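You operate a simulated robot arm through the tools that you are given. There is no shell and no other tool. Be economical: measure what you need, move in short steps, check, and stop when the job is done.

Carry out the task below with a simulated two-armed robot. There is one attempt and no reset: what you move stays moved.

Task
Hold the black-banded core, peel its patch off and load it on the rewind shaft.
Fine: jog selector to OFF first; lay the patch on the rewind table; core against the collar, then fill to 5 bar or more and close the lever.

The check looks at the end state, three seconds after you hand in, the way a careful person would. Anything else that was tipped, shoved, dropped, spilled or broken makes it a failure.

Robot
Two 7-joint arms with two-finger parallel grippers on one trunk, on a base that drives. Base frame: it is fixed to the floor where the robot stands at the start and does not move with it; the origin is under the middle of the robot, x ahead of it, y to its left, z up. Lengths are in mm, angles in rad, forces in N, time in s.
The left shoulder is at the start at [60, 143, 926], the right one opposite. With the tool pointing down near the work surface each hand reaches from about 320 to 740 mm from the robot's upright axis, wherever it stands, measured 20 degrees to its own side. Places, roughly: jog selector [800, -200, 1200]; top of the rewind table [600, 0, 800]; rewind shaft [800, -600, 1000]; fill lever [600, 200, 1200]; rewind gauge [700, 200, 1500]. Payload 1.57 kg a hand.
Tool frame (each hand has its own): the origin (TCP) lies between the finger pads and is the grasp point; the fingertips stand 30 mm ahead of it; z points along the fingers, y is the line along which they close. The gripper opens to 110 mm. The fingers are 24 mm wide and 12 mm thick; the gripper's body (48 by 112 mm) begins 78 mm behind the TCP.
Orientation is that of the tool frame in the base frame, as a unit quaternion [w, x, y, z]. With the fingers straight down and closing along the base's y, the tool's x points along the base's -x, its y along +y and its z along -z.

Tools
- The arms move only by the tool move_arm. It takes "left_steps", "right_steps" or both (then of equal length, played together; a hand with none holds still); each is a list of rows, each a list of 7 numbers: the shift along the base's x, y, z in mm, then the turn, a rotation vector about the base's x, y, z in rad, then the opening in per cent of the stroke, from 0 (shut) to 100 (fully open). In form: [[tx, ty, tz, wx, wy, wz, gripper], ...]. A call has 1 to 10 rows; each row is the pose to reach, as a shift and turn from the pose commanded when the call began. A row lasts 0.2 s, in which the tool goes at most 50 mm and 0.15 rad; a call with a longer step from one row to the next is refused whole, and so is a gripper value outside its range. A pose out of reach is approached as far as the arm can. The call stops where the force on the tool passes 70 N (or 10 N more than at its start, if that is more) or the arm is blocked; 0.2 s more then pass. The fingers move at their own pace (about 45 mm/s each) and stop on an object; they squeeze with about 27 N. The grip force told is the motor's: it shows also when the fingers shut on nothing. Time passes only in rows, and 0.2 s behind the last, so rows that repeat a pose let the fingers close. It gives the time, the measured TCP pose, the force on the tool (base axes), the opening and the grip force at its end, in the units of the frame above (readings bear some noise).
- Cameras (640 x 400 px; columns grow to the right, rows downward): "scene" is now at [51.3, -23, 1555.7]; the picture's right is [-0.15, -0.99, 0.00], its down [-0.53, 0.08, -0.84] and it looks along [0.83, -0.13, -0.54] (base axes); focal length 214 px, centre (320, 200). "left" rides on the left gripper at [70, -16, -141] in its tool frame; the picture's right is [0.23, 0.97, 0.00], its down [-0.86, 0.20, -0.48] and it looks along [-0.47, 0.11, 0.88] (tool axes); focal length 222 px, centre (320, 200). "right" rides on the right gripper at [70, 16, -141] in its tool frame; the picture's right is [-0.23, 0.97, 0.00], its down [-0.85, -0.20, -0.48] and it looks along [-0.47, -0.11, 0.88] (tool axes); focal length 222 px, centre (320, 200). There is no depth. A picture from a camera that has moved, and an enlarged one, comes with that camera's place and axes in the base frame and with its lens. The place of the scene camera against the robot may be out by one fixed shift of up to 18 mm in any direction.
- capture(camera): a new picture of that camera. No time passes.
- lift_body(by): slides the trunk up (or, below 0, down) by that many mm; the arms and the scene camera ride with it, the base frame stays. It gives what a move gives, with no picture.
- roll_base(legs): drives the robot by 1 to 6 legs, each [ahead, left, turn to the left] in mm, mm and rad, along the robot's own axes; the way and the turn of a leg run together, so that a leg with both is an arc; at most 1500 mm and 3.142 rad a leg. The arms and the cameras ride along, it lands a little off, and it stops where it bumps. It gives what a move gives.
- pan_tilt(pan, tilt): turns the head with the scene camera to pan (to the left, within 1.501 rad either way) and tilt (down, from -0.506 to 1.204), counted from straight ahead of the robot. It gives what a move gives.
- enlarge(camera, box): a new picture of the part [left, top, right, bottom] of that camera's present view, enlarged. No time passes.
- finish_job(): hands the job in; it is judged then, once.

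Work in short steps. Places have to be worked out from the pictures, the camera data and where the tool is seen: move nearer, look again, correct. Check each grasp and each placing, and mend what went wrong. You have 120 turns and 88 pictures in all, those below and enlarged ones among them. Open the grippers and draw the arms clear of the work before you hand the job in, unless the task says otherwise; then end with one line.

The tools are called as a command line: name --argument value ..., lists and objects as JSON in quotes. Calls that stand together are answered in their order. move_arm: Moves the arms, as the interface text tells. Its arguments: {"type":"object","properties":{"left_steps":{"type":"array","items":{"type":"array","items":{"type":"number"}}},"right_steps":{"type":"array","items":{"type":"array","items":{"type":"number"}}}},"required":[]} The other tools are called the same way: lift_body (by) slides the trunk up or down; roll_base (legs) drives the base; pan_tilt (pan, tilt) turns the head that bears the scene camera; capture (camera) takes a picture; enlarge (camera, box) takes an enlarged picture of a part of a camera's view; finish_job () hands the job in.

At the start:

```text
time_s: 0.0
left_position: [459.6, 38.0, 999.3]
left_tcp_rot: [0.001, 0.001, 1.0, -0.001]
left_wrist_force: [0.2, 0.0, -0.7]
left_gripper_width: 110.2
left_grasp_force: 0.1
right_position: [498.4, -398.3, 999.0]
right_tcp_rot: [0.001, 0.0, 1.0, -0.001]
right_wrist_force: [0.6, 0.0, 0.3]
right_gripper_width: 109.7
right_grasp_force: 0.1
trunk travel left (down, up): [-525.0, 65.0]
robot x, y, heading: [0.7, -1.6, 0.004]
head pan, tilt: [-0.155, 0.571]
```

scene: 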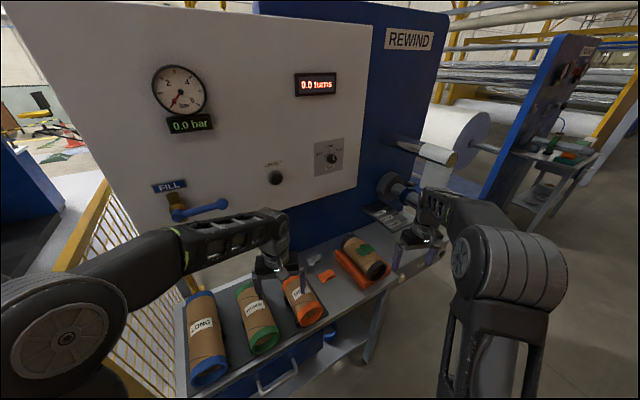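
right: 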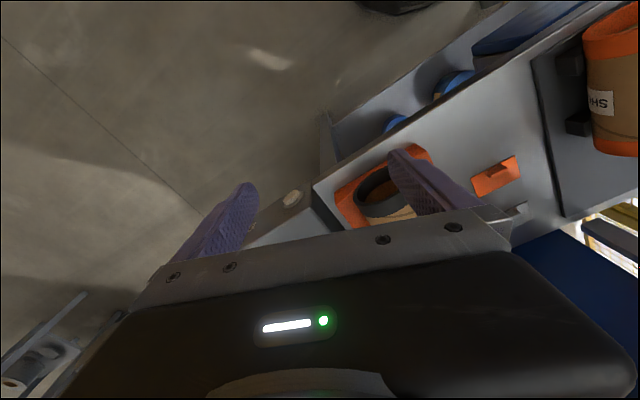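
left: 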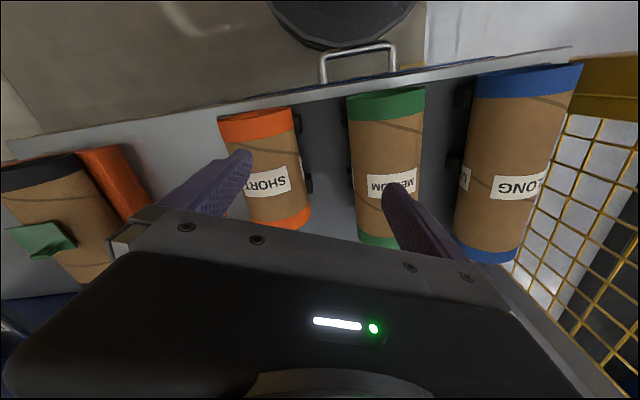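

The black-banded core with a green patch lies on an orange cradle at the right of the table. I enlarge the panel and the core/shaft areas to get details.

enlarge --camera "scene" --box '[250, 120, 450, 245]'

enlarge --camera "scene" --box '[290, 200, 450, 300]'

enlarge --camera "scene" --box '[130, 50, 290, 250]'

```text
3.20 times, centred on (350, 182) of scene
camera zoom: at [51.3, -23.0, 1555.7], right [-0.15, -0.99, 0.0], down [-0.53, 0.08, -0.84], along [0.83, -0.13, -0.54], focal length 686 px, centre (224, 256)
```

zoom: 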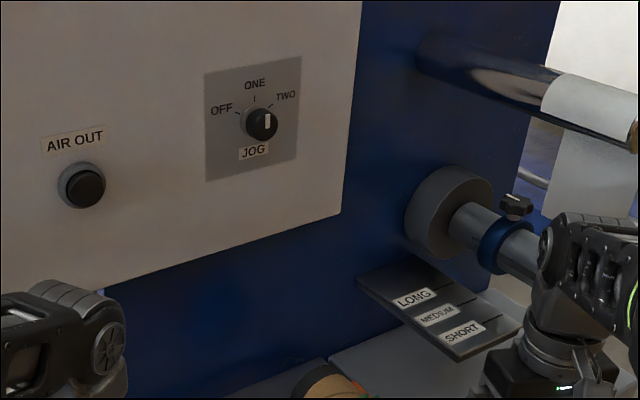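

```text
4.00 times, centred on (370, 250) of scene
camera zoom: at [51.3, -23.0, 1555.7], right [-0.15, -0.99, 0.0], down [-0.53, 0.08, -0.84], along [0.83, -0.13, -0.54], focal length 858 px, centre (120, 0)
```

zoom: 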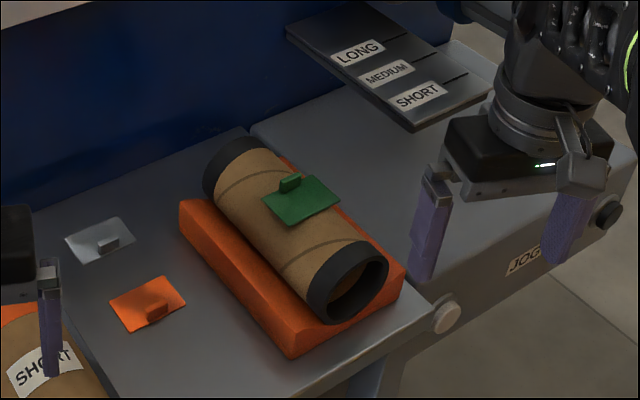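

```text
2.00 times, centred on (210, 150) of scene
camera zoom: at [51.3, -23.0, 1555.7], right [-0.15, -0.99, 0.0], down [-0.53, 0.08, -0.84], along [0.83, -0.13, -0.54], focal length 429 px, centre (540, 300)
```

zoom: 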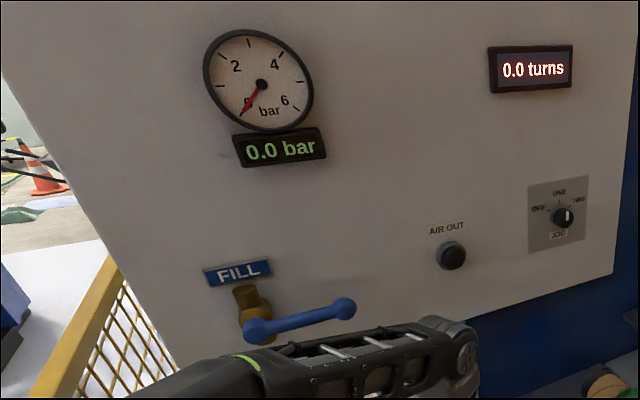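

The selector appears to point toward TWO, and the panel seems turned about 22° from the base y axis. I move both arms back and out of the way to see the shaft, collar and scale.

move_arm --left_steps '[[-30, 20, 20, 0, 0, 0, 100], [-60, 40, 40, 0, 0, 0, 100], [-90, 60, 60, 0, 0, 0, 100], [-100, 80, 80, 0, 0, 0, 100]]' --right_steps '[[-30, -20, 20, 0, 0, 0, 100], [-70, -40, 20, 0, 0, 0, 100], [-110, -60, 20, 0, 0, 0, 100], [-150, -80, 20, 0, 0, 0, 100]]'

pan_tilt --pan -0.4 --tilt 0.6

capture --camera "scene"

enlarge --camera "scene" --box '[220, 130, 380, 230]'

```text
time_s: 1.0
left_position: [358.5, 117.9, 1079.6]
left_tcp_rot: [0.001, 0.0, 1.0, -0.001]
left_wrist_force: [-1.1, 0.7, -0.1]
left_gripper_width: 109.9
left_grasp_force: 0.0
right_position: [347.6, -476.2, 1019.7]
right_tcp_rot: [0.001, -0.001, 1.0, 0.0]
right_wrist_force: [-0.1, -0.6, 1.0]
right_gripper_width: 109.8
right_grasp_force: 0.0
trunk travel left (down, up): [-525.0, 65.0]
robot x, y, heading: [0.4, 1.1, -0.001]
head pan, tilt: [-0.155, 0.571]
```

```text
time_s: 1.8
left_position: [360.0, 116.9, 1079.9]
left_tcp_rot: [0.0, 0.0, 1.0, 0.0]
left_wrist_force: [0.0, 0.3, 0.3]
left_gripper_width: 109.9
left_grasp_force: 0.0
right_position: [348.5, -476.3, 1020.2]
right_tcp_rot: [0.0, -0.001, 1.0, 0.0]
right_wrist_force: [-0.5, -0.5, 0.7]
right_gripper_width: 109.9
right_grasp_force: 0.0
trunk travel left (down, up): [-525.0, 65.0]
robot x, y, heading: [1.5, -0.4, -0.001]
head pan, tilt: [-0.4, 0.6]
```

```text
81 pictures are left
camera scene: at [44.3, -43.6, 1553.2], right [-0.39, -0.92, 0.0], down [-0.52, 0.22, -0.83], along [0.76, -0.32, -0.56], focal length 214 px, centre (320, 200)
```

scene: 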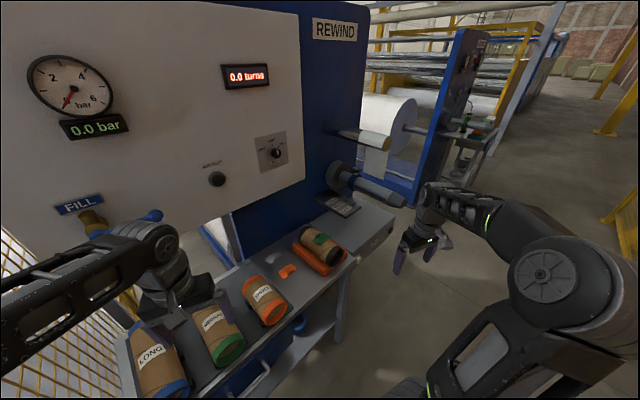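

```text
4.00 times, centred on (300, 180) of scene
camera zoom: at [44.3, -43.6, 1553.2], right [-0.39, -0.92, 0.0], down [-0.52, 0.22, -0.83], along [0.76, -0.32, -0.56], focal length 858 px, centre (400, 280)
```

zoom: 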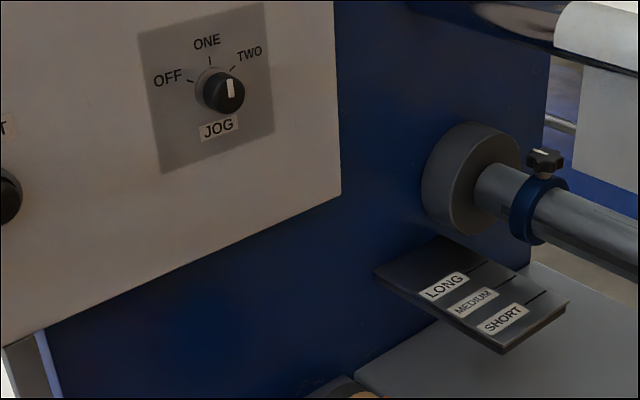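

The core axis is parallel to the shaft, about 20° off base x. I'll tuck the right arm, turn the robot to face the panel (≈0.35 rad) and strafe right so the core, selector and shaft are all within reach.

move_arm --right_steps '[[-20, 40, 40, 0, 0, 0, 100], [-40, 80, 80, 0, 0, 0, 100], [-60, 110, 110, 0, 0, 0, 100], [-60, 140, 140, 0, 0, 0, 100], [-60, 160, 160, 0, 0, 0, 100]]'

roll_base --legs '[[0, 0, 0.35], [0, -450, 0]]'

pan_tilt --pan -0.2 --tilt 0.6

capture --camera "scene"

```text
refused: row 1 steps farther than a row can; nothing moved
```

```text
time_s: 5.0
left_position: [407.9, -82.3, 1080.4]
left_tcp_rot: [0.003, -0.176, 0.984, -0.002]
left_wrist_force: [-0.8, 0.0, 0.3]
left_gripper_width: 110.0
left_grasp_force: 0.0
right_position: [595.9, -620.8, 1022.8]
right_tcp_rot: [-0.012, -0.186, 0.982, 0.022]
right_wrist_force: [-26.3, 33.9, 32.2]
right_gripper_width: 71.4
right_grasp_force: 0.1
trunk travel left (down, up): [-525.0, 65.0]
robot x, y, heading: [115.7, -318.4, 0.355]
head pan, tilt: [-0.4, 0.6]
stopped in leg 2: the force on the tool passed its limit (the readings are from after the stop); the commanded pose is now the measured one
```

```text
time_s: 5.7
left_position: [409.0, -80.9, 1079.2]
left_tcp_rot: [0.001, -0.176, 0.984, -0.003]
left_wrist_force: [0.7, 0.6, 0.5]
left_gripper_width: 110.1
left_grasp_force: 0.0
right_position: [595.0, -621.5, 1020.2]
right_tcp_rot: [-0.013, -0.183, 0.983, 0.022]
right_wrist_force: [-25.6, 39.3, 28.7]
right_gripper_width: 67.8
right_grasp_force: 0.1
trunk travel left (down, up): [-525.0, 65.0]
robot x, y, heading: [115.3, -319.7, 0.351]
head pan, tilt: [-0.201, 0.6]
```

```text
79 pictures are left
camera scene: at [161.8, -319.1, 1553.4], right [0.15, -0.99, 0.01], down [-0.56, -0.09, -0.83], along [0.82, 0.12, -0.56], focal length 214 px, centre (320, 200)
```

scene: 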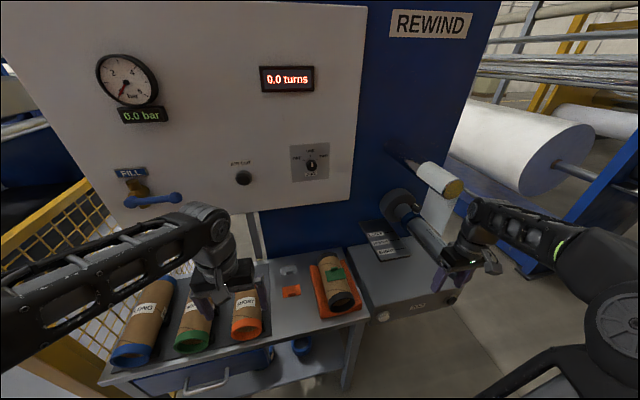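

Batching was a mistake: the arm move was refused and the right finger touched the shaft end. I back the right hand off leftwards, away from the shaft, and then look.

move_arm --right_steps '[[-8, 22, 0, 0, 0, 0, 100], [-18, 48, 5, 0, 0, 0, 100], [-34, 75, 35, 0, 0, 0, 100], [-55, 85, 75, 0, 0, 0, 100], [-80, 90, 110, 0, 0, 0, 100], [-100, 95, 140, 0, 0, 0, 100]]'

enlarge --camera "scene" --box '[350, 150, 510, 250]'

```text
time_s: 7.1
left_position: [413.1, -87.6, 1079.6]
left_tcp_rot: [-0.001, -0.175, 0.985, 0.0]
left_wrist_force: [0.2, -0.6, -0.3]
left_gripper_width: 110.2
left_grasp_force: 0.1
right_position: [526.5, -538.2, 1109.0]
right_tcp_rot: [-0.012, -0.182, 0.983, 0.021]
right_wrist_force: [-0.8, -0.3, 0.3]
right_gripper_width: 109.8
right_grasp_force: 0.1
right hand out of reach, approached as far as the arm can: row 5, 6
trunk travel left (down, up): [-525.0, 65.0]
robot x, y, heading: [116.6, -320.4, 0.35]
head pan, tilt: [-0.201, 0.6]
```

```text
4.00 times, centred on (430, 200) of scene
camera zoom: at [168.5, -328.6, 1553.1], right [0.15, -0.99, 0.0], down [-0.56, -0.08, -0.82], along [0.82, 0.12, -0.57], focal length 858 px, centre (-120, 200)
```

zoom: 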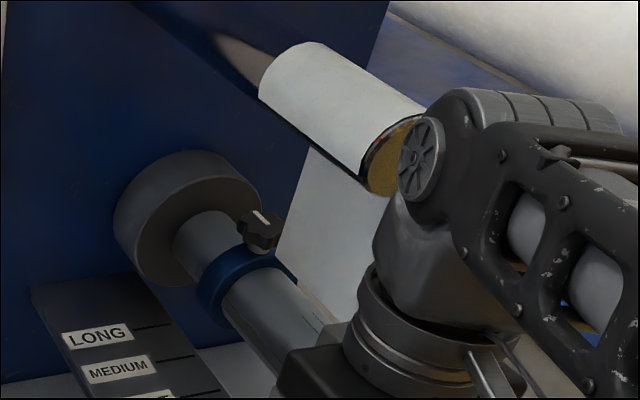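

The shaft looks intact. Triangulating from two views puts the selector near (843, -194, 1234); I start bringing the right hand up with the fingers turning toward the panel.

move_arm --right_steps '[[-5, 25, 10, 0.0447, -0.123, 0, 100], [5, 50, 20, 0.0895, -0.246, 0, 100], [20, 80, 30, 0.134, -0.369, 0, 100], [40, 110, 40, 0.179, -0.492, 0, 100], [65, 140, 50, 0.2237, -0.615, 0, 100], [85, 170, 60, 0.2684, -0.738, 0, 100]]'

```text
time_s: 8.5
left_position: [413.3, -86.3, 1079.1]
left_tcp_rot: [0.0, -0.175, 0.985, 0.0]
left_wrist_force: [-0.3, 0.2, -0.4]
left_gripper_width: 110.0
left_grasp_force: 0.1
right_position: [612.8, -366.0, 1170.9]
right_tcp_rot: [0.367, -0.177, 0.91, 0.082]
right_wrist_force: [0.3, -0.2, 0.8]
right_gripper_width: 109.9
right_grasp_force: 0.0
trunk travel left (down, up): [-525.0, 65.0]
robot x, y, heading: [114.3, -320.1, 0.351]
head pan, tilt: [-0.201, 0.6]
```

Good progress; second half of the turn and approach to about 100 mm short of the knob, with gripper narrowing.

move_arm --right_steps '[[22, 23, 10, 0.0447, -0.123, 0, 80], [44, 46, 20, 0.0895, -0.246, 0, 70], [66, 69, 30, 0.134, -0.369, 0, 60], [88, 92, 40, 0.179, -0.492, 0, 60], [110, 115, 50, 0.2237, -0.615, 0, 60], [132, 138, 60, 0.2684, -0.738, 0, 60], [132, 138, 60, 0.302, -0.832, 0, 60]]'

capture --camera "right"

capture --camera "scene"

```text
time_s: 10.1
left_position: [414.4, -86.3, 1079.8]
left_tcp_rot: [-0.001, -0.175, 0.984, 0.0]
left_wrist_force: [-0.1, -0.9, 0.8]
left_gripper_width: 110.0
left_grasp_force: 0.0
right_position: [746.6, -226.6, 1229.7]
right_tcp_rot: [0.724, -0.139, 0.663, 0.135]
right_wrist_force: [-0.3, 0.3, 0.5]
right_gripper_width: 65.9
right_grasp_force: 0.2
trunk travel left (down, up): [-525.0, 65.0]
robot x, y, heading: [113.8, -319.6, 0.352]
head pan, tilt: [-0.201, 0.6]
```

```text
77 pictures are left
camera right: at [617.4, -264.6, 1149.1], right [-0.39, 0.9, 0.21], down [-0.44, -0.38, 0.82], along [0.81, 0.23, 0.54], focal length 222 px, centre (320, 200)
```

right: 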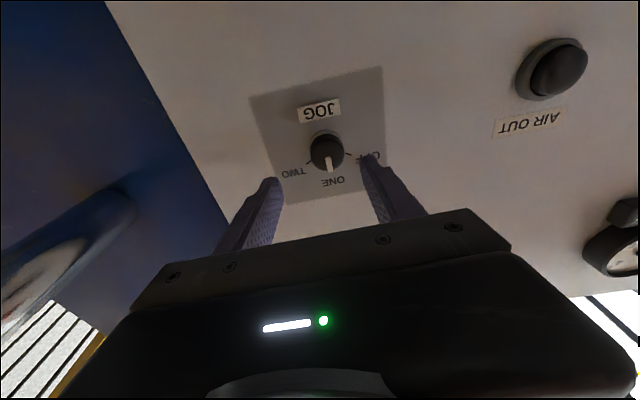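

```text
76 pictures are left
camera scene: at [168.0, -326.6, 1553.2], right [0.15, -0.99, 0.0], down [-0.56, -0.08, -0.83], along [0.82, 0.12, -0.56], focal length 214 px, centre (320, 200)
```

scene: 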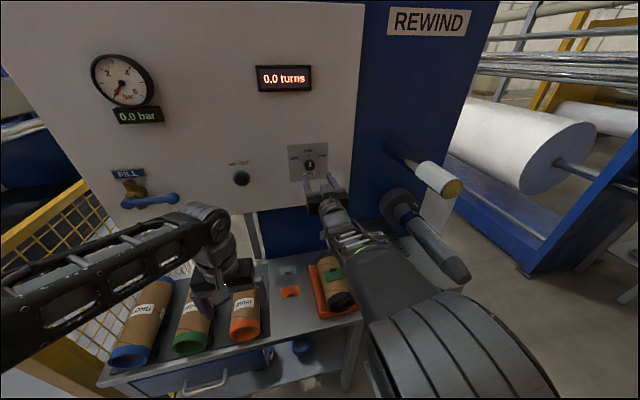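

The hand is well lined up; the knob points to ONE and sits about 7 mm left of the tool axis. I fix tilt, shift left, and advance 50 mm.

move_arm --right_steps '[[-2.5, 6.5, 8, -0.027, 0.075, 0, 60], [22, 16, 8, -0.027, 0.075, 0, 60], [44, 24.5, 8, -0.027, 0.075, 0, 60], [44, 24.5, 8, -0.027, 0.075, 0, 60]]'

capture --camera "right"

enlarge --camera "scene" --box '[260, 120, 380, 220]'

```text
time_s: 11.1
left_position: [413.9, -85.7, 1079.7]
left_tcp_rot: [0.0, -0.175, 0.985, -0.001]
left_wrist_force: [0.4, 0.6, -0.2]
left_gripper_width: 110.0
left_grasp_force: 0.0
right_position: [791.0, -201.3, 1239.1]
right_tcp_rot: [0.695, -0.144, 0.692, 0.131]
right_wrist_force: [-0.4, -1.2, 0.1]
right_gripper_width: 65.6
right_grasp_force: 0.1
trunk travel left (down, up): [-525.0, 65.0]
robot x, y, heading: [114.7, -318.8, 0.355]
head pan, tilt: [-0.201, 0.6]
```

```text
75 pictures are left
camera right: at [655.1, -241.6, 1168.5], right [-0.37, 0.9, 0.21], down [-0.37, -0.35, 0.86], along [0.85, 0.24, 0.47], focal length 222 px, centre (320, 200)
```

right: 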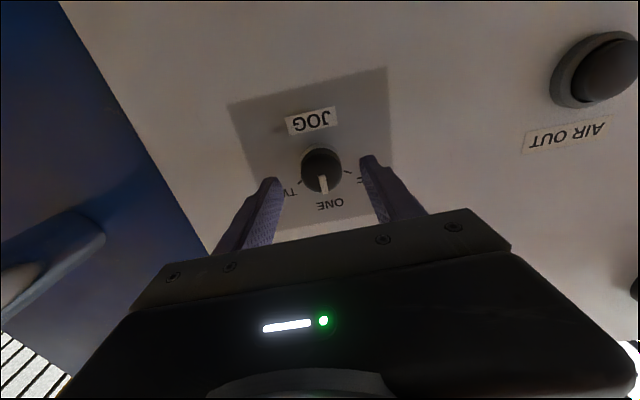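

```text
4.00 times, centred on (320, 170) of scene
camera zoom: at [167.9, -326.5, 1553.2], right [0.15, -0.99, 0.0], down [-0.56, -0.08, -0.83], along [0.82, 0.12, -0.56], focal length 858 px, centre (320, 320)
```

zoom: 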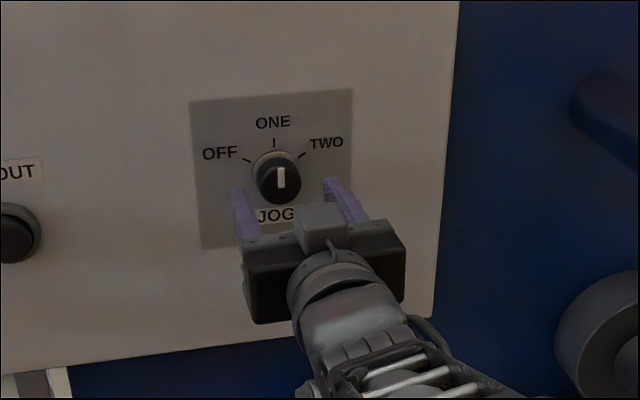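

Aligned; the knob face is ~46 mm ahead of the TCP, so I advance 28 mm so the tips straddle the knob, then close.

move_arm --right_steps '[[13, 5.5, 0, 0, 0, 0, 60], [26, 11, 0, 0, 0, 0, 60], [26, 11, 0, 0, 0, 0, 0], [26, 11, 0, 0, 0, 0, 0], [26, 11, 0, 0, 0, 0, 0], [26, 11, 0, 0, 0, 0, 0]]'

capture --camera "right"

```text
time_s: 12.5
left_position: [413.3, -86.1, 1080.0]
left_tcp_rot: [0.0, -0.175, 0.985, 0.0]
left_wrist_force: [0.4, -0.4, -0.1]
left_gripper_width: 110.0
left_grasp_force: 0.1
right_position: [816.0, -190.0, 1239.6]
right_tcp_rot: [0.695, -0.145, 0.692, 0.132]
right_wrist_force: [-1.5, 2.1, 0.2]
right_gripper_width: 38.1
right_grasp_force: 35.1
trunk travel left (down, up): [-525.0, 65.0]
robot x, y, heading: [115.4, -321.5, 0.351]
head pan, tilt: [-0.201, 0.6]
```

```text
73 pictures are left
camera right: at [679.7, -230.6, 1168.9], right [-0.37, 0.9, 0.21], down [-0.37, -0.35, 0.86], along [0.85, 0.24, 0.47], focal length 222 px, centre (320, 200)
```

right: 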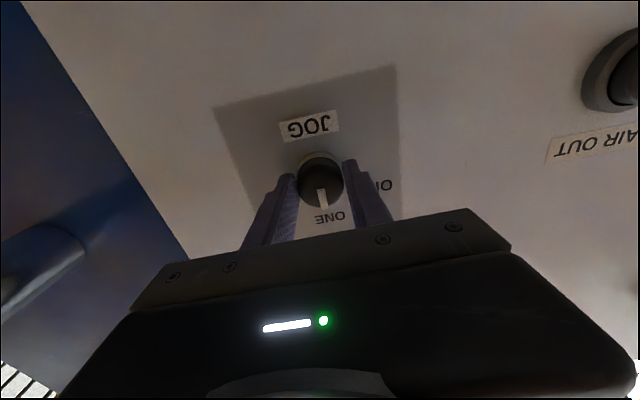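

Gripped (38 mm knob, 35 N). I roll the hand counter-clockwise (as seen from the front) about 1.1 rad toward OFF.

move_arm --right_steps '[[0, 0, 0, -0.129, -0.053, 0, 0], [0, 0, 0, -0.259, -0.107, 0, 0], [0, 0, 0, -0.388, -0.16, 0, 0], [0, 0, 0, -0.517, -0.213, 0, 0], [0, 0, 0, -0.647, -0.267, 0, 0], [0, 0, 0, -0.776, -0.32, 0, 0], [0, 0, 0, -0.905, -0.373, 0, 0], [0, 0, 0, -1.016, -0.419, 0, 0], [0, 0, 0, -1.016, -0.419, 0, 0]]'

enlarge --camera "scene" --box '[260, 120, 380, 220]'

capture --camera "right"

```text
time_s: 14.5
left_position: [414.5, -85.5, 1079.1]
left_tcp_rot: [0.0, -0.175, 0.985, 0.001]
left_wrist_force: [0.0, 0.2, 1.1]
left_gripper_width: 109.8
left_grasp_force: 0.1
right_position: [816.5, -191.6, 1239.0]
right_tcp_rot: [0.661, -0.486, 0.515, -0.25]
right_wrist_force: [8.8, 2.1, 6.4]
right_gripper_width: 37.6
right_grasp_force: 43.4
trunk travel left (down, up): [-525.0, 65.0]
robot x, y, heading: [116.6, -318.1, 0.352]
head pan, tilt: [-0.201, 0.6]
```

```text
4.00 times, centred on (320, 170) of scene
camera zoom: at [168.8, -326.2, 1553.2], right [0.15, -0.99, 0.0], down [-0.56, -0.08, -0.82], along [0.82, 0.12, -0.57], focal length 858 px, centre (320, 320)
```

zoom: 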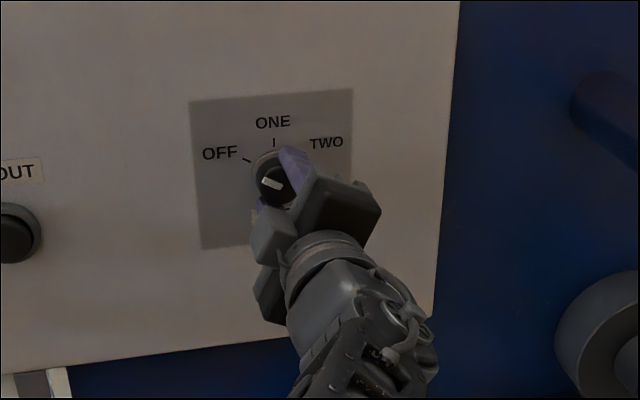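

```text
71 pictures are left
camera right: at [707.2, -297.5, 1194.2], right [-0.24, 0.58, -0.78], down [-0.7, 0.45, 0.55], along [0.67, 0.68, 0.3], focal length 222 px, centre (320, 200)
```

right: 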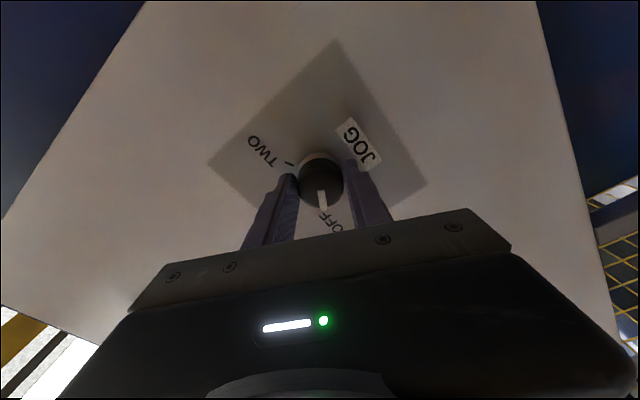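

The mark points at OFF. I open and withdraw straight back, then verify.

move_arm --right_steps '[[0, 0, 0, 0, 0, 0, 50], [0, 0, 0, 0, 0, 0, 60], [-26, -11, 0, 0, 0, 0, 60], [-60, -25, 0, 0, 0, 0, 60], [-100, -40, 0, 0, 0, 0, 60], [-135, -50, -20, 0, 0, 0, 60]]'

enlarge --camera "scene" --box '[260, 120, 380, 220]'

```text
time_s: 15.9
left_position: [414.4, -87.0, 1080.4]
left_tcp_rot: [0.0, -0.174, 0.985, 0.0]
left_wrist_force: [0.1, 0.3, -0.6]
left_gripper_width: 109.9
left_grasp_force: 0.1
right_position: [708.4, -283.4, 1203.0]
right_tcp_rot: [0.64, -0.465, 0.547, -0.274]
right_wrist_force: [0.3, 0.2, 0.4]
right_gripper_width: 65.9
right_grasp_force: 0.0
trunk travel left (down, up): [-525.0, 65.0]
robot x, y, heading: [117.6, -321.3, 0.347]
head pan, tilt: [-0.201, 0.6]
```

```text
4.00 times, centred on (320, 170) of scene
camera zoom: at [169.2, -327.0, 1553.1], right [0.15, -0.99, 0.0], down [-0.56, -0.08, -0.82], along [0.82, 0.12, -0.57], focal length 858 px, centre (320, 320)
```

zoom: 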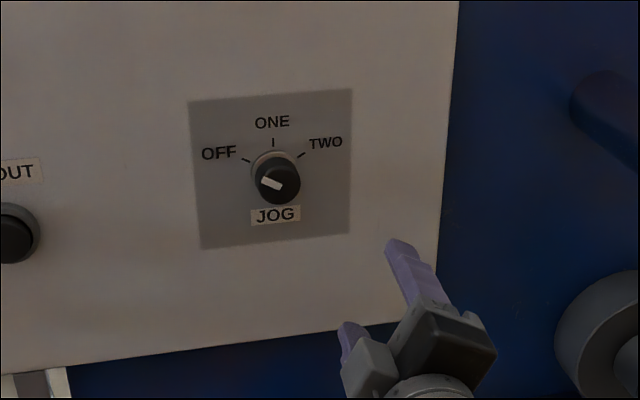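

Selector is at OFF. Now I roll the right hand back and pull it away from the panel, heading toward a tool-down pose over the core.

move_arm --right_steps '[[-10, -4, 0, 0.129, 0.053, 0, 80], [-20, -8, 0, 0.259, 0.107, 0, 100], [-30, -12, 0, 0.388, 0.16, 0, 100], [-40, -16, 0, 0.517, 0.213, 0, 100], [-50, -20, 0, 0.647, 0.267, 0, 100], [-60, -24, 0, 0.776, 0.32, 0, 100], [-70, -28, 0, 0.905, 0.373, 0, 100], [-80, -32, 0, 1.016, 0.419, 0, 100]]'

move_arm --right_steps '[[0, 0, 0, -0.056, 0.134, 0, 100], [0, 0, 0, -0.112, 0.269, 0, 100], [0, 0, 0, -0.167, 0.403, 0, 100], [0, 0, 0, -0.223, 0.538, 0, 100], [0, 0, 0, -0.279, 0.672, 0, 100], [0, 0, -10, -0.335, 0.807, 0, 100], [-5, 0, -20, -0.391, 0.941, 0, 100], [-10, 0, -30, -0.447, 1.075, 0, 100], [-15, 0, -40, -0.502, 1.21, 0, 100], [-20, 0, -50, -0.558, 1.344, 0, 100]]'

capture --camera "scene"

```text
time_s: 16.4
left_position: [412.6, -86.2, 1079.8]
left_tcp_rot: [0.0, -0.174, 0.985, 0.0]
left_wrist_force: [0.0, 0.2, 0.8]
left_gripper_width: 110.1
left_grasp_force: 0.1
right_position: [708.2, -314.5, 1191.8]
right_tcp_rot: [0.641, -0.411, 0.598, -0.249]
right_wrist_force: [-0.4, -0.2, 0.6]
right_gripper_width: 104.3
right_grasp_force: 0.0
trunk travel left (down, up): [-525.0, 65.0]
robot x, y, heading: [119.0, -320.7, 0.353]
head pan, tilt: [-0.201, 0.6]
stopped in row 2 (right hand): the arm was blocked; the commanded pose is now the measured one
```

```text
time_s: 18.6
left_position: [416.0, -88.0, 1080.3]
left_tcp_rot: [0.0, -0.175, 0.985, 0.0]
left_wrist_force: [0.3, -0.6, 0.5]
left_gripper_width: 109.8
left_grasp_force: 0.1
right_position: [689.1, -319.3, 1130.3]
right_tcp_rot: [0.023, -0.624, 0.777, -0.085]
right_wrist_force: [0.0, -0.3, 0.1]
right_gripper_width: 110.0
right_grasp_force: 0.0
right hand out of reach, approached as far as the arm can: row 10
trunk travel left (down, up): [-525.0, 65.0]
robot x, y, heading: [116.0, -320.9, 0.351]
head pan, tilt: [-0.201, 0.6]
```

```text
69 pictures are left
camera scene: at [169.6, -328.9, 1553.1], right [0.15, -0.99, 0.0], down [-0.56, -0.08, -0.82], along [0.82, 0.12, -0.57], focal length 214 px, centre (320, 200)
```

scene: 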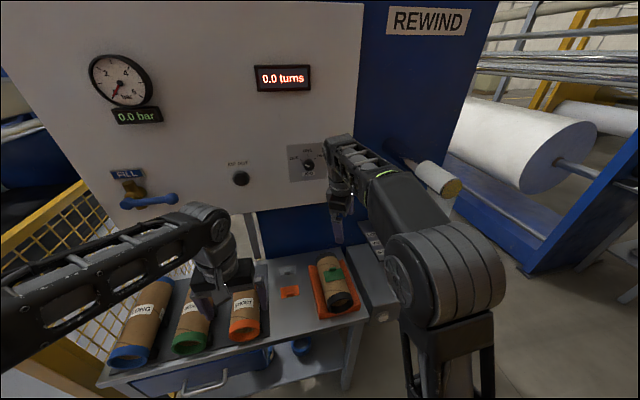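

The roll-back was blocked partway, and the hand is now nearly vertical but yawed ~57°. I first pull back, lower, and level it, then undo the yaw in a separate call.

move_arm --right_steps '[[-25, -3, -20, 0.05, 0.07, 0, 100], [-50, -6, -40, 0.103, 0.142, 0, 100], [-75, -9, -60, 0.103, 0.142, -0.14, 100], [-95, -12, -80, 0.103, 0.142, -0.28, 100]]'

```text
time_s: 19.6
left_position: [413.3, -86.5, 1079.4]
left_tcp_rot: [0.0, -0.175, 0.985, 0.0]
left_wrist_force: [0.3, 0.2, 0.4]
left_gripper_width: 109.8
left_grasp_force: 0.1
right_position: [591.9, -329.8, 1049.2]
right_tcp_rot: [-0.028, -0.511, 0.859, 0.0]
right_wrist_force: [-0.2, 0.5, -0.4]
right_gripper_width: 109.8
right_grasp_force: 0.0
trunk travel left (down, up): [-525.0, 65.0]
robot x, y, heading: [119.9, -324.6, 0.35]
head pan, tilt: [-0.201, 0.6]
```

Now finish yaw (-0.70 rad) so the fingers close across the core.

move_arm --right_steps '[[0, 0, 0, 0, 0, -0.14, 100], [0, 0, 0, 0, 0, -0.28, 100], [0, 0, 0, 0, 0, -0.42, 100], [0, 0, 0, 0, 0, -0.56, 100], [0, 0, 0, 0, 0, -0.7, 100]]'

capture --camera "right"

capture --camera "left"

enlarge --camera "scene" --box '[260, 220, 420, 330]'

```text
time_s: 20.8
left_position: [414.3, -84.4, 1079.3]
left_tcp_rot: [0.0, -0.174, 0.985, -0.001]
left_wrist_force: [0.7, -0.2, 0.5]
left_gripper_width: 109.9
left_grasp_force: 0.1
right_position: [593.3, -328.8, 1050.9]
right_tcp_rot: [-0.027, -0.187, 0.982, 0.009]
right_wrist_force: [0.4, 0.7, -0.4]
right_gripper_width: 109.8
right_grasp_force: 0.0
trunk travel left (down, up): [-525.0, 65.0]
robot x, y, heading: [116.8, -320.2, 0.347]
head pan, tilt: [-0.201, 0.6]
```

```text
68 pictures are left
camera right: at [530.8, -340.5, 1196.4], right [-0.15, 0.99, 0.02], down [0.89, 0.12, 0.43], along [0.42, 0.08, -0.9], focal length 222 px, centre (320, 200)
```

right: 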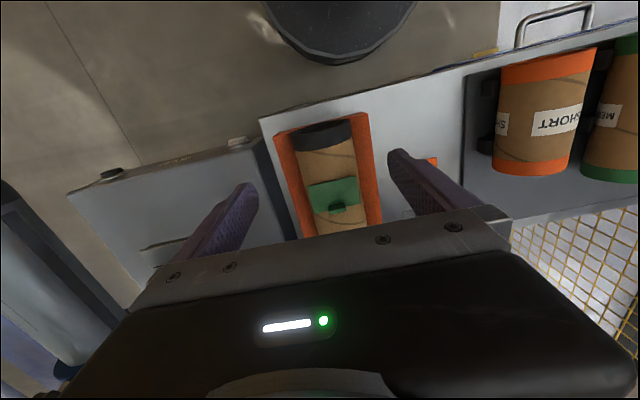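

```text
67 pictures are left
camera left: at [354.1, -124.6, 1221.3], right [-0.55, 0.84, 0.0], down [0.73, 0.48, 0.48], along [0.4, 0.26, -0.88], focal length 222 px, centre (320, 200)
```

left: 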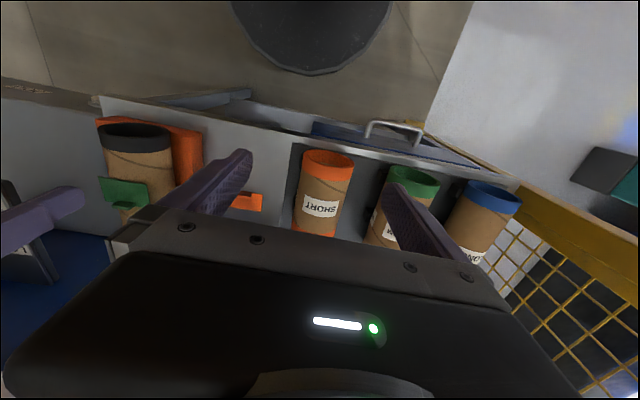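

```text
3.64 times, centred on (340, 275) of scene
camera zoom: at [168.0, -326.3, 1553.2], right [0.15, -0.99, 0.0], down [-0.56, -0.08, -0.83], along [0.82, 0.12, -0.56], focal length 780 px, centre (247, -73)
```

zoom: 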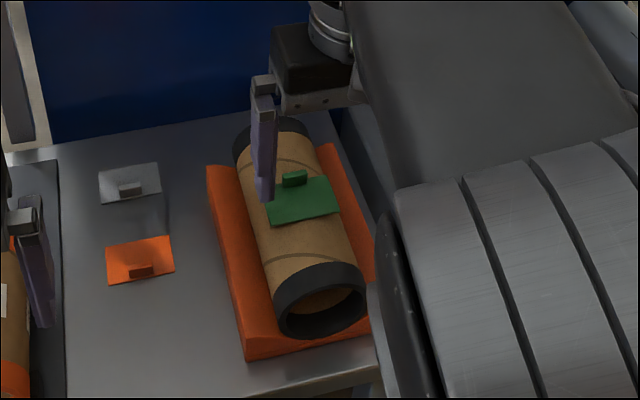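

The patch's tab is near the far side of mid-core; I'll grip the core's near end with the right hand tilted ~35° back so the left hand can reach the tab. I tilt and lower to z≈955 above the near end.

move_arm --right_steps '[[2, 4, -10, 0.045, -0.123, 0, 100], [4, 8, -30, 0.09, -0.247, 0, 100], [6, 12, -50, 0.134, -0.37, 0, 100], [8, 16, -70, 0.179, -0.494, 0, 100], [8, 16, -95, 0.224, -0.617, 0, 100], [8, 16, -95, 0.224, -0.617, 0, 100]]'

capture --camera "right"

enlarge --camera "scene" --box '[260, 220, 420, 330]'

```text
time_s: 22.2
left_position: [413.5, -85.5, 1080.5]
left_tcp_rot: [0.001, -0.175, 0.985, 0.0]
left_wrist_force: [0.1, -0.1, 0.6]
left_gripper_width: 109.9
left_grasp_force: 0.1
right_position: [602.0, -311.5, 957.0]
right_tcp_rot: [0.294, -0.184, 0.936, 0.06]
right_wrist_force: [0.8, 0.6, -0.5]
right_gripper_width: 110.1
right_grasp_force: 0.0
trunk travel left (down, up): [-525.0, 65.0]
robot x, y, heading: [115.6, -324.3, 0.349]
head pan, tilt: [-0.201, 0.6]
```

```text
65 pictures are left
camera right: at [467.5, -349.7, 1033.3], right [-0.2, 0.97, 0.13], down [0.47, -0.03, 0.88], along [0.86, 0.24, -0.45], focal length 222 px, centre (320, 200)
```

right: 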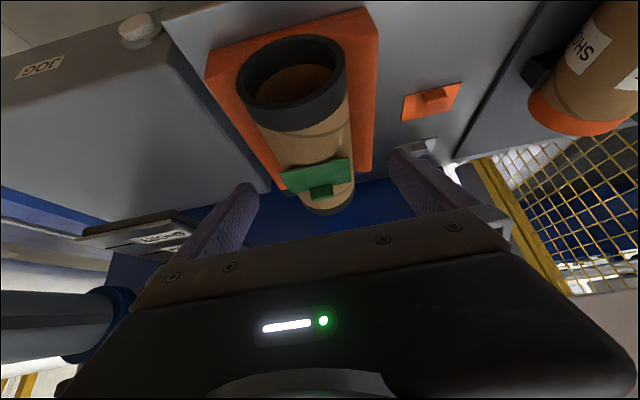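

```text
3.64 times, centred on (340, 275) of scene
camera zoom: at [167.8, -326.2, 1553.2], right [0.15, -0.99, 0.0], down [-0.56, -0.08, -0.83], along [0.82, 0.12, -0.56], focal length 780 px, centre (247, -73)
```

zoom: 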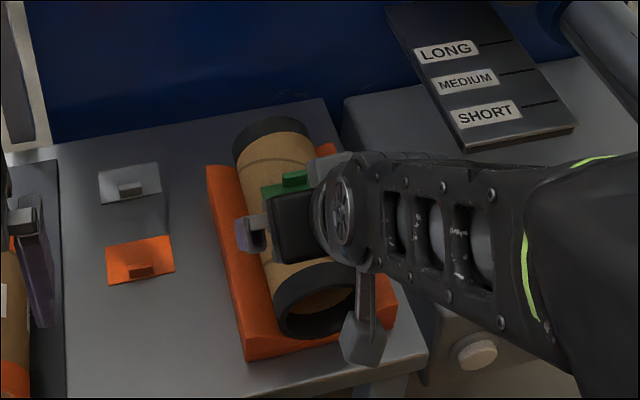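

Core axis runs from (574,-327) to (748,-260), ~186 mm long, ~82 mm dia; my hand's yaw matches. I descend with small correction to z≈884.

move_arm --right_steps '[[11, 0, 0, 0, 0, 0, 100], [11, 0, -25, 0, 0, 0, 100], [11, 0, -50, 0, 0, 0, 100], [11, 0, -72, 0, 0, 0, 100], [11, 0, -72, 0, 0, 0, 100]]'

capture --camera "right"

```text
time_s: 23.4
left_position: [414.4, -86.2, 1080.0]
left_tcp_rot: [0.0, -0.174, 0.985, -0.001]
left_wrist_force: [0.2, 0.1, -0.6]
left_gripper_width: 110.0
left_grasp_force: 0.2
right_position: [612.9, -313.5, 886.4]
right_tcp_rot: [0.293, -0.183, 0.936, 0.06]
right_wrist_force: [-0.5, 0.3, -0.7]
right_gripper_width: 110.0
right_grasp_force: 0.0
trunk travel left (down, up): [-525.0, 65.0]
robot x, y, heading: [115.0, -319.5, 0.347]
head pan, tilt: [-0.201, 0.6]
```

```text
63 pictures are left
camera right: at [479.1, -350.8, 962.5], right [-0.2, 0.97, 0.13], down [0.47, -0.03, 0.88], along [0.86, 0.24, -0.45], focal length 222 px, centre (320, 200)
```

right: 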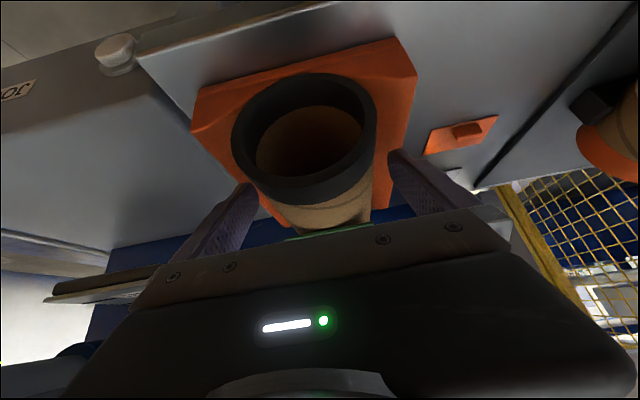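

Core appears centred between the fingers. Close.

move_arm --right_steps '[[0, 0, 0, 0, 0, 0, 60], [0, 0, 0, 0, 0, 0, 50], [0, 0, 0, 0, 0, 0, 40], [0, 0, 0, 0, 0, 0, 30], [0, 0, 0, 0, 0, 0, 30]]'

capture --camera "right"

```text
time_s: 24.6
left_position: [414.2, -87.4, 1080.4]
left_tcp_rot: [0.001, -0.174, 0.985, 0.0]
left_wrist_force: [0.1, -0.8, 0.3]
left_gripper_width: 110.0
left_grasp_force: 0.0
right_position: [614.6, -313.4, 885.9]
right_tcp_rot: [0.293, -0.183, 0.937, 0.059]
right_wrist_force: [1.5, -3.3, 1.1]
right_gripper_width: 83.2
right_grasp_force: 26.3
trunk travel left (down, up): [-525.0, 65.0]
robot x, y, heading: [113.8, -320.6, 0.348]
head pan, tilt: [-0.201, 0.6]
```

```text
62 pictures are left
camera right: at [479.5, -351.3, 962.6], right [-0.2, 0.97, 0.13], down [0.47, -0.03, 0.88], along [0.86, 0.24, -0.45], focal length 222 px, centre (320, 200)
```

right: 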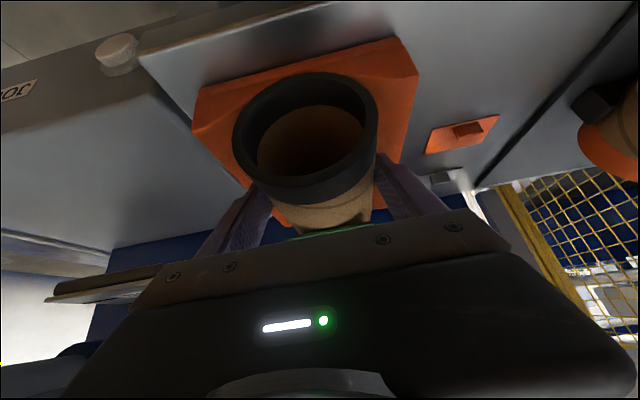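

Firmly held (83 mm, 26 N). Now I bring the left hand forward and to the left of the tab for a close view.

move_arm --left_steps '[[40, 0, 0, 0, 0, 0, 80], [80, 0, 0, 0, 0, 0, 60], [125, 0, 0, 0, 0, 0, 50], [165, -20, 0, 0, 0, 0, 40], [200, -50, 0, 0, 0, 0, 40], [230, -85, 0, 0, 0, 0, 40], [235, -125, -15, 0, 0, 0, 40]]'

capture --camera "left"

enlarge --camera "scene" --box '[270, 230, 390, 310]'

```text
time_s: 26.2
left_position: [608.8, -136.9, 1076.8]
left_tcp_rot: [0.002, -0.174, 0.985, 0.0]
left_wrist_force: [0.0, 0.6, -0.2]
left_gripper_width: 44.2
left_grasp_force: 0.1
left hand out of reach, approached as far as the arm can: row 5, 6, 7
right_position: [612.4, -313.4, 887.0]
right_tcp_rot: [0.293, -0.183, 0.937, 0.059]
right_wrist_force: [1.2, -5.1, 3.9]
right_gripper_width: 83.5
right_grasp_force: 27.1
trunk travel left (down, up): [-525.0, 65.0]
robot x, y, heading: [115.0, -321.4, 0.351]
head pan, tilt: [-0.201, 0.6]
```

```text
61 pictures are left
camera left: at [548.9, -176.0, 1218.6], right [-0.55, 0.84, 0.0], down [0.73, 0.48, 0.48], along [0.4, 0.26, -0.88], focal length 222 px, centre (320, 200)
```

left: 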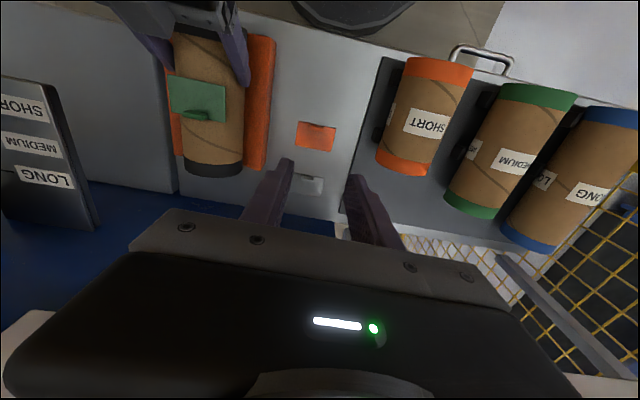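

```text
5.00 times, centred on (330, 270) of scene
camera zoom: at [167.0, -325.2, 1553.2], right [0.15, -0.99, 0.0], down [-0.56, -0.09, -0.83], along [0.82, 0.12, -0.56], focal length 1072 px, centre (270, -150)
```

zoom: 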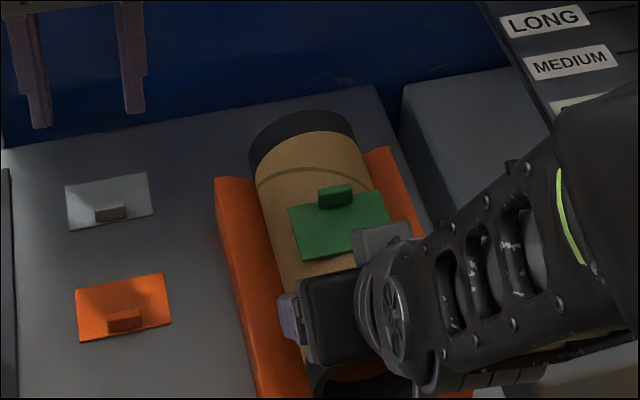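

The tab is an upright block across the core at about (668,-289,914). I'll yaw the left hand -90° so its fingers close along the core axis, camera on the left side, moving partway toward it.

move_arm --left_steps '[[4, -6, -5, 0, 0, -0.15, 40], [8, -12, -10, 0, 0, -0.3, 40], [12, -18, -15, 0, 0, -0.45, 40], [16, -24, -20, 0, 0, -0.6, 40], [20, -30, -25, 0, 0, -0.75, 40], [24, -36, -30, 0, 0, -0.9, 40], [28, -42, -35, 0, 0, -1.05, 40], [32, -48, -40, 0, 0, -1.2, 40], [36, -54, -45, 0, 0, -1.35, 40], [40, -60, -50, 0, 0, -1.5, 40]]'

capture --camera "left"

```text
time_s: 28.4
left_position: [651.3, -200.5, 1028.3]
left_tcp_rot: [-0.001, 0.544, 0.839, 0.001]
left_wrist_force: [0.3, 0.4, 0.1]
left_gripper_width: 43.9
left_grasp_force: 0.1
right_position: [613.1, -311.9, 885.4]
right_tcp_rot: [0.293, -0.183, 0.937, 0.059]
right_wrist_force: [0.3, -3.8, 3.0]
right_gripper_width: 83.3
right_grasp_force: 27.1
trunk travel left (down, up): [-525.0, 65.0]
robot x, y, heading: [115.2, -322.9, 0.347]
head pan, tilt: [-0.201, 0.6]
```

```text
59 pictures are left
camera left: at [607.3, -142.9, 1168.8], right [0.8, 0.6, 0.0], down [0.53, -0.7, 0.48], along [0.29, -0.38, -0.88], focal length 222 px, centre (320, 200)
```

left: 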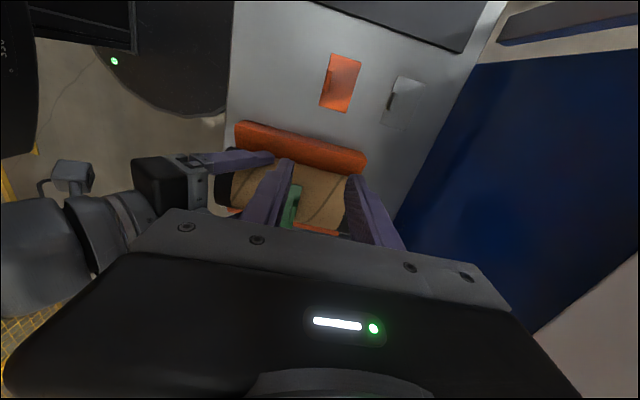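

Orientation works. I move over the tab at z≈972 (tips ~28 mm above it) and look again.

move_arm --left_steps '[[6, -30, -10, 0, 0, -0.05, 40], [12, -60, -30, 0, 0, -0.05, 40], [17, -86, -56, 0, 0, -0.05, 40], [17, -86, -56, 0, 0, -0.05, 40]]'

capture --camera "left"

enlarge --camera "scene" --box '[270, 230, 390, 310]'

```text
time_s: 29.4
left_position: [668.9, -286.1, 970.2]
left_tcp_rot: [0.0, 0.564, 0.826, -0.001]
left_wrist_force: [0.0, 0.1, -0.3]
left_gripper_width: 44.1
left_grasp_force: 0.1
right_position: [613.3, -312.7, 886.0]
right_tcp_rot: [0.293, -0.185, 0.936, 0.06]
right_wrist_force: [1.9, -1.3, 1.9]
right_gripper_width: 83.3
right_grasp_force: 27.2
trunk travel left (down, up): [-525.0, 65.0]
robot x, y, heading: [116.2, -319.7, 0.349]
head pan, tilt: [-0.201, 0.6]
```

```text
58 pictures are left
camera left: at [628.5, -225.9, 1112.1], right [0.82, 0.57, 0.0], down [0.5, -0.72, 0.48], along [0.27, -0.39, -0.88], focal length 222 px, centre (320, 200)
```

left: 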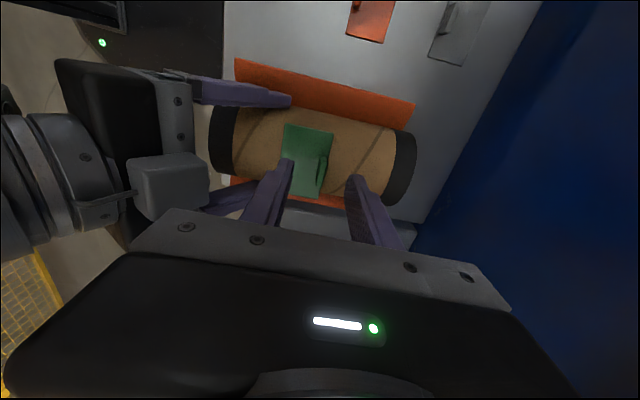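

```text
5.00 times, centred on (330, 270) of scene
camera zoom: at [167.9, -326.9, 1553.2], right [0.15, -0.99, 0.0], down [-0.56, -0.08, -0.83], along [0.82, 0.12, -0.56], focal length 1072 px, centre (270, -150)
```

zoom: 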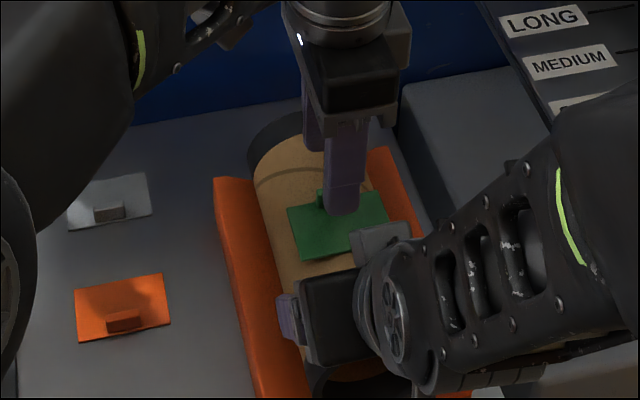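

Tab is ~4 mm toward the panel from centre. I correct and lower to z≈945, then inspect the tip height relative to the tab.

move_arm --left_steps '[[4.3, -1.5, -10, 0, 0, 0, 35], [4.3, -1.5, -25, 0, 0, 0, 30], [4.3, -1.5, -25, 0, 0, 0, 25]]'

enlarge --camera "left" --box '[200, 80, 440, 230]'

enlarge --camera "scene" --box '[300, 230, 372, 275]'

```text
time_s: 30.2
left_position: [673.5, -284.9, 946.1]
left_tcp_rot: [0.001, 0.565, 0.825, 0.0]
left_wrist_force: [0.2, -0.2, -0.2]
left_gripper_width: 27.7
left_grasp_force: 0.1
right_position: [612.9, -313.5, 886.2]
right_tcp_rot: [0.293, -0.184, 0.936, 0.06]
right_wrist_force: [0.3, -1.7, 4.3]
right_gripper_width: 83.4
right_grasp_force: 26.8
trunk travel left (down, up): [-525.0, 65.0]
robot x, y, heading: [114.8, -321.1, 0.354]
head pan, tilt: [-0.201, 0.6]
```

```text
2.67 times, centred on (320, 155) of left
camera zoom: at [632.5, -226.6, 1087.6], right [0.82, 0.57, 0.0], down [0.5, -0.72, 0.48], along [0.27, -0.39, -0.88], focal length 592 px, centre (320, 320)
```

zoom: 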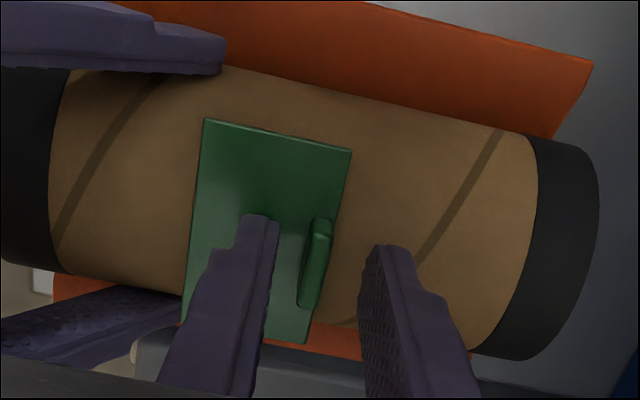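

```text
8.89 times, centred on (336, 252) of scene
camera zoom: at [167.9, -326.9, 1553.2], right [0.15, -0.99, 0.0], down [-0.56, -0.08, -0.83], along [0.82, 0.12, -0.56], focal length 1906 px, centre (178, -267)
```

zoom: 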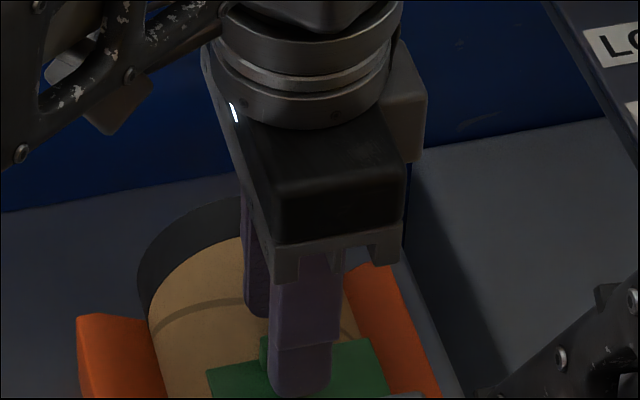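

The tab sits centred between the tips. I lower 8 mm more and close.

move_arm --left_steps '[[0.7, -1.9, -4, 0, 0, 0, 25], [0.7, -1.9, -8, 0, 0, 0, 25]]'

enlarge --camera "left" --box '[200, 80, 440, 230]'

```text
time_s: 30.8
left_position: [672.5, -287.6, 937.9]
left_tcp_rot: [-0.001, 0.565, 0.825, -0.001]
left_wrist_force: [-0.4, -0.4, 0.6]
left_gripper_width: 27.5
left_grasp_force: 0.0
right_position: [613.1, -313.5, 886.7]
right_tcp_rot: [0.292, -0.183, 0.937, 0.06]
right_wrist_force: [-0.3, -2.3, 2.9]
right_gripper_width: 83.4
right_grasp_force: 27.3
trunk travel left (down, up): [-525.0, 65.0]
robot x, y, heading: [115.8, -318.7, 0.352]
head pan, tilt: [-0.201, 0.6]
```

```text
2.67 times, centred on (320, 155) of left
camera zoom: at [632.3, -228.5, 1079.5], right [0.82, 0.57, 0.0], down [0.5, -0.72, 0.48], along [0.27, -0.39, -0.88], focal length 592 px, centre (320, 320)
```

zoom: 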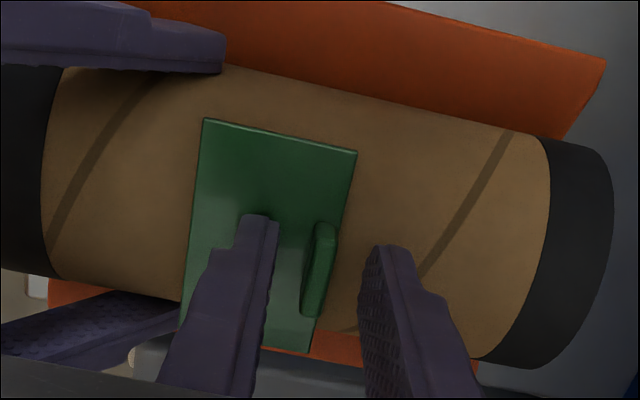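

No contact yet; close on the tab and read the width.

move_arm --left_steps '[[0, 0, 0, 0, 0, 0, 0], [0, 0, 0, 0, 0, 0, 0], [0, 0, 0, 0, 0, 0, 0]]'

enlarge --camera "left" --box '[200, 80, 440, 230]'

```text
time_s: 31.6
left_position: [672.3, -287.6, 939.2]
left_tcp_rot: [0.0, 0.564, 0.826, 0.0]
left_wrist_force: [-3.2, -1.6, 1.2]
left_gripper_width: 5.5
left_grasp_force: 25.5
right_position: [613.3, -313.3, 886.5]
right_tcp_rot: [0.293, -0.184, 0.936, 0.06]
right_wrist_force: [2.3, -1.4, -0.3]
right_gripper_width: 83.4
right_grasp_force: 27.0
trunk travel left (down, up): [-525.0, 65.0]
robot x, y, heading: [113.8, -317.7, 0.351]
head pan, tilt: [-0.201, 0.6]
```

```text
2.67 times, centred on (320, 155) of left
camera zoom: at [632.2, -228.7, 1079.5], right [0.82, 0.57, 0.0], down [0.5, -0.72, 0.48], along [0.27, -0.39, -0.88], focal length 592 px, centre (320, 320)
```

zoom: 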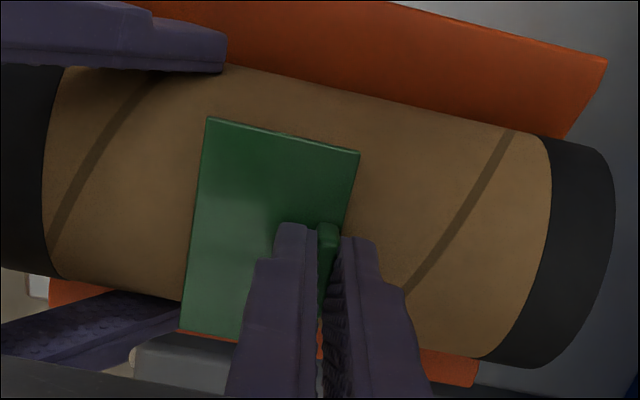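

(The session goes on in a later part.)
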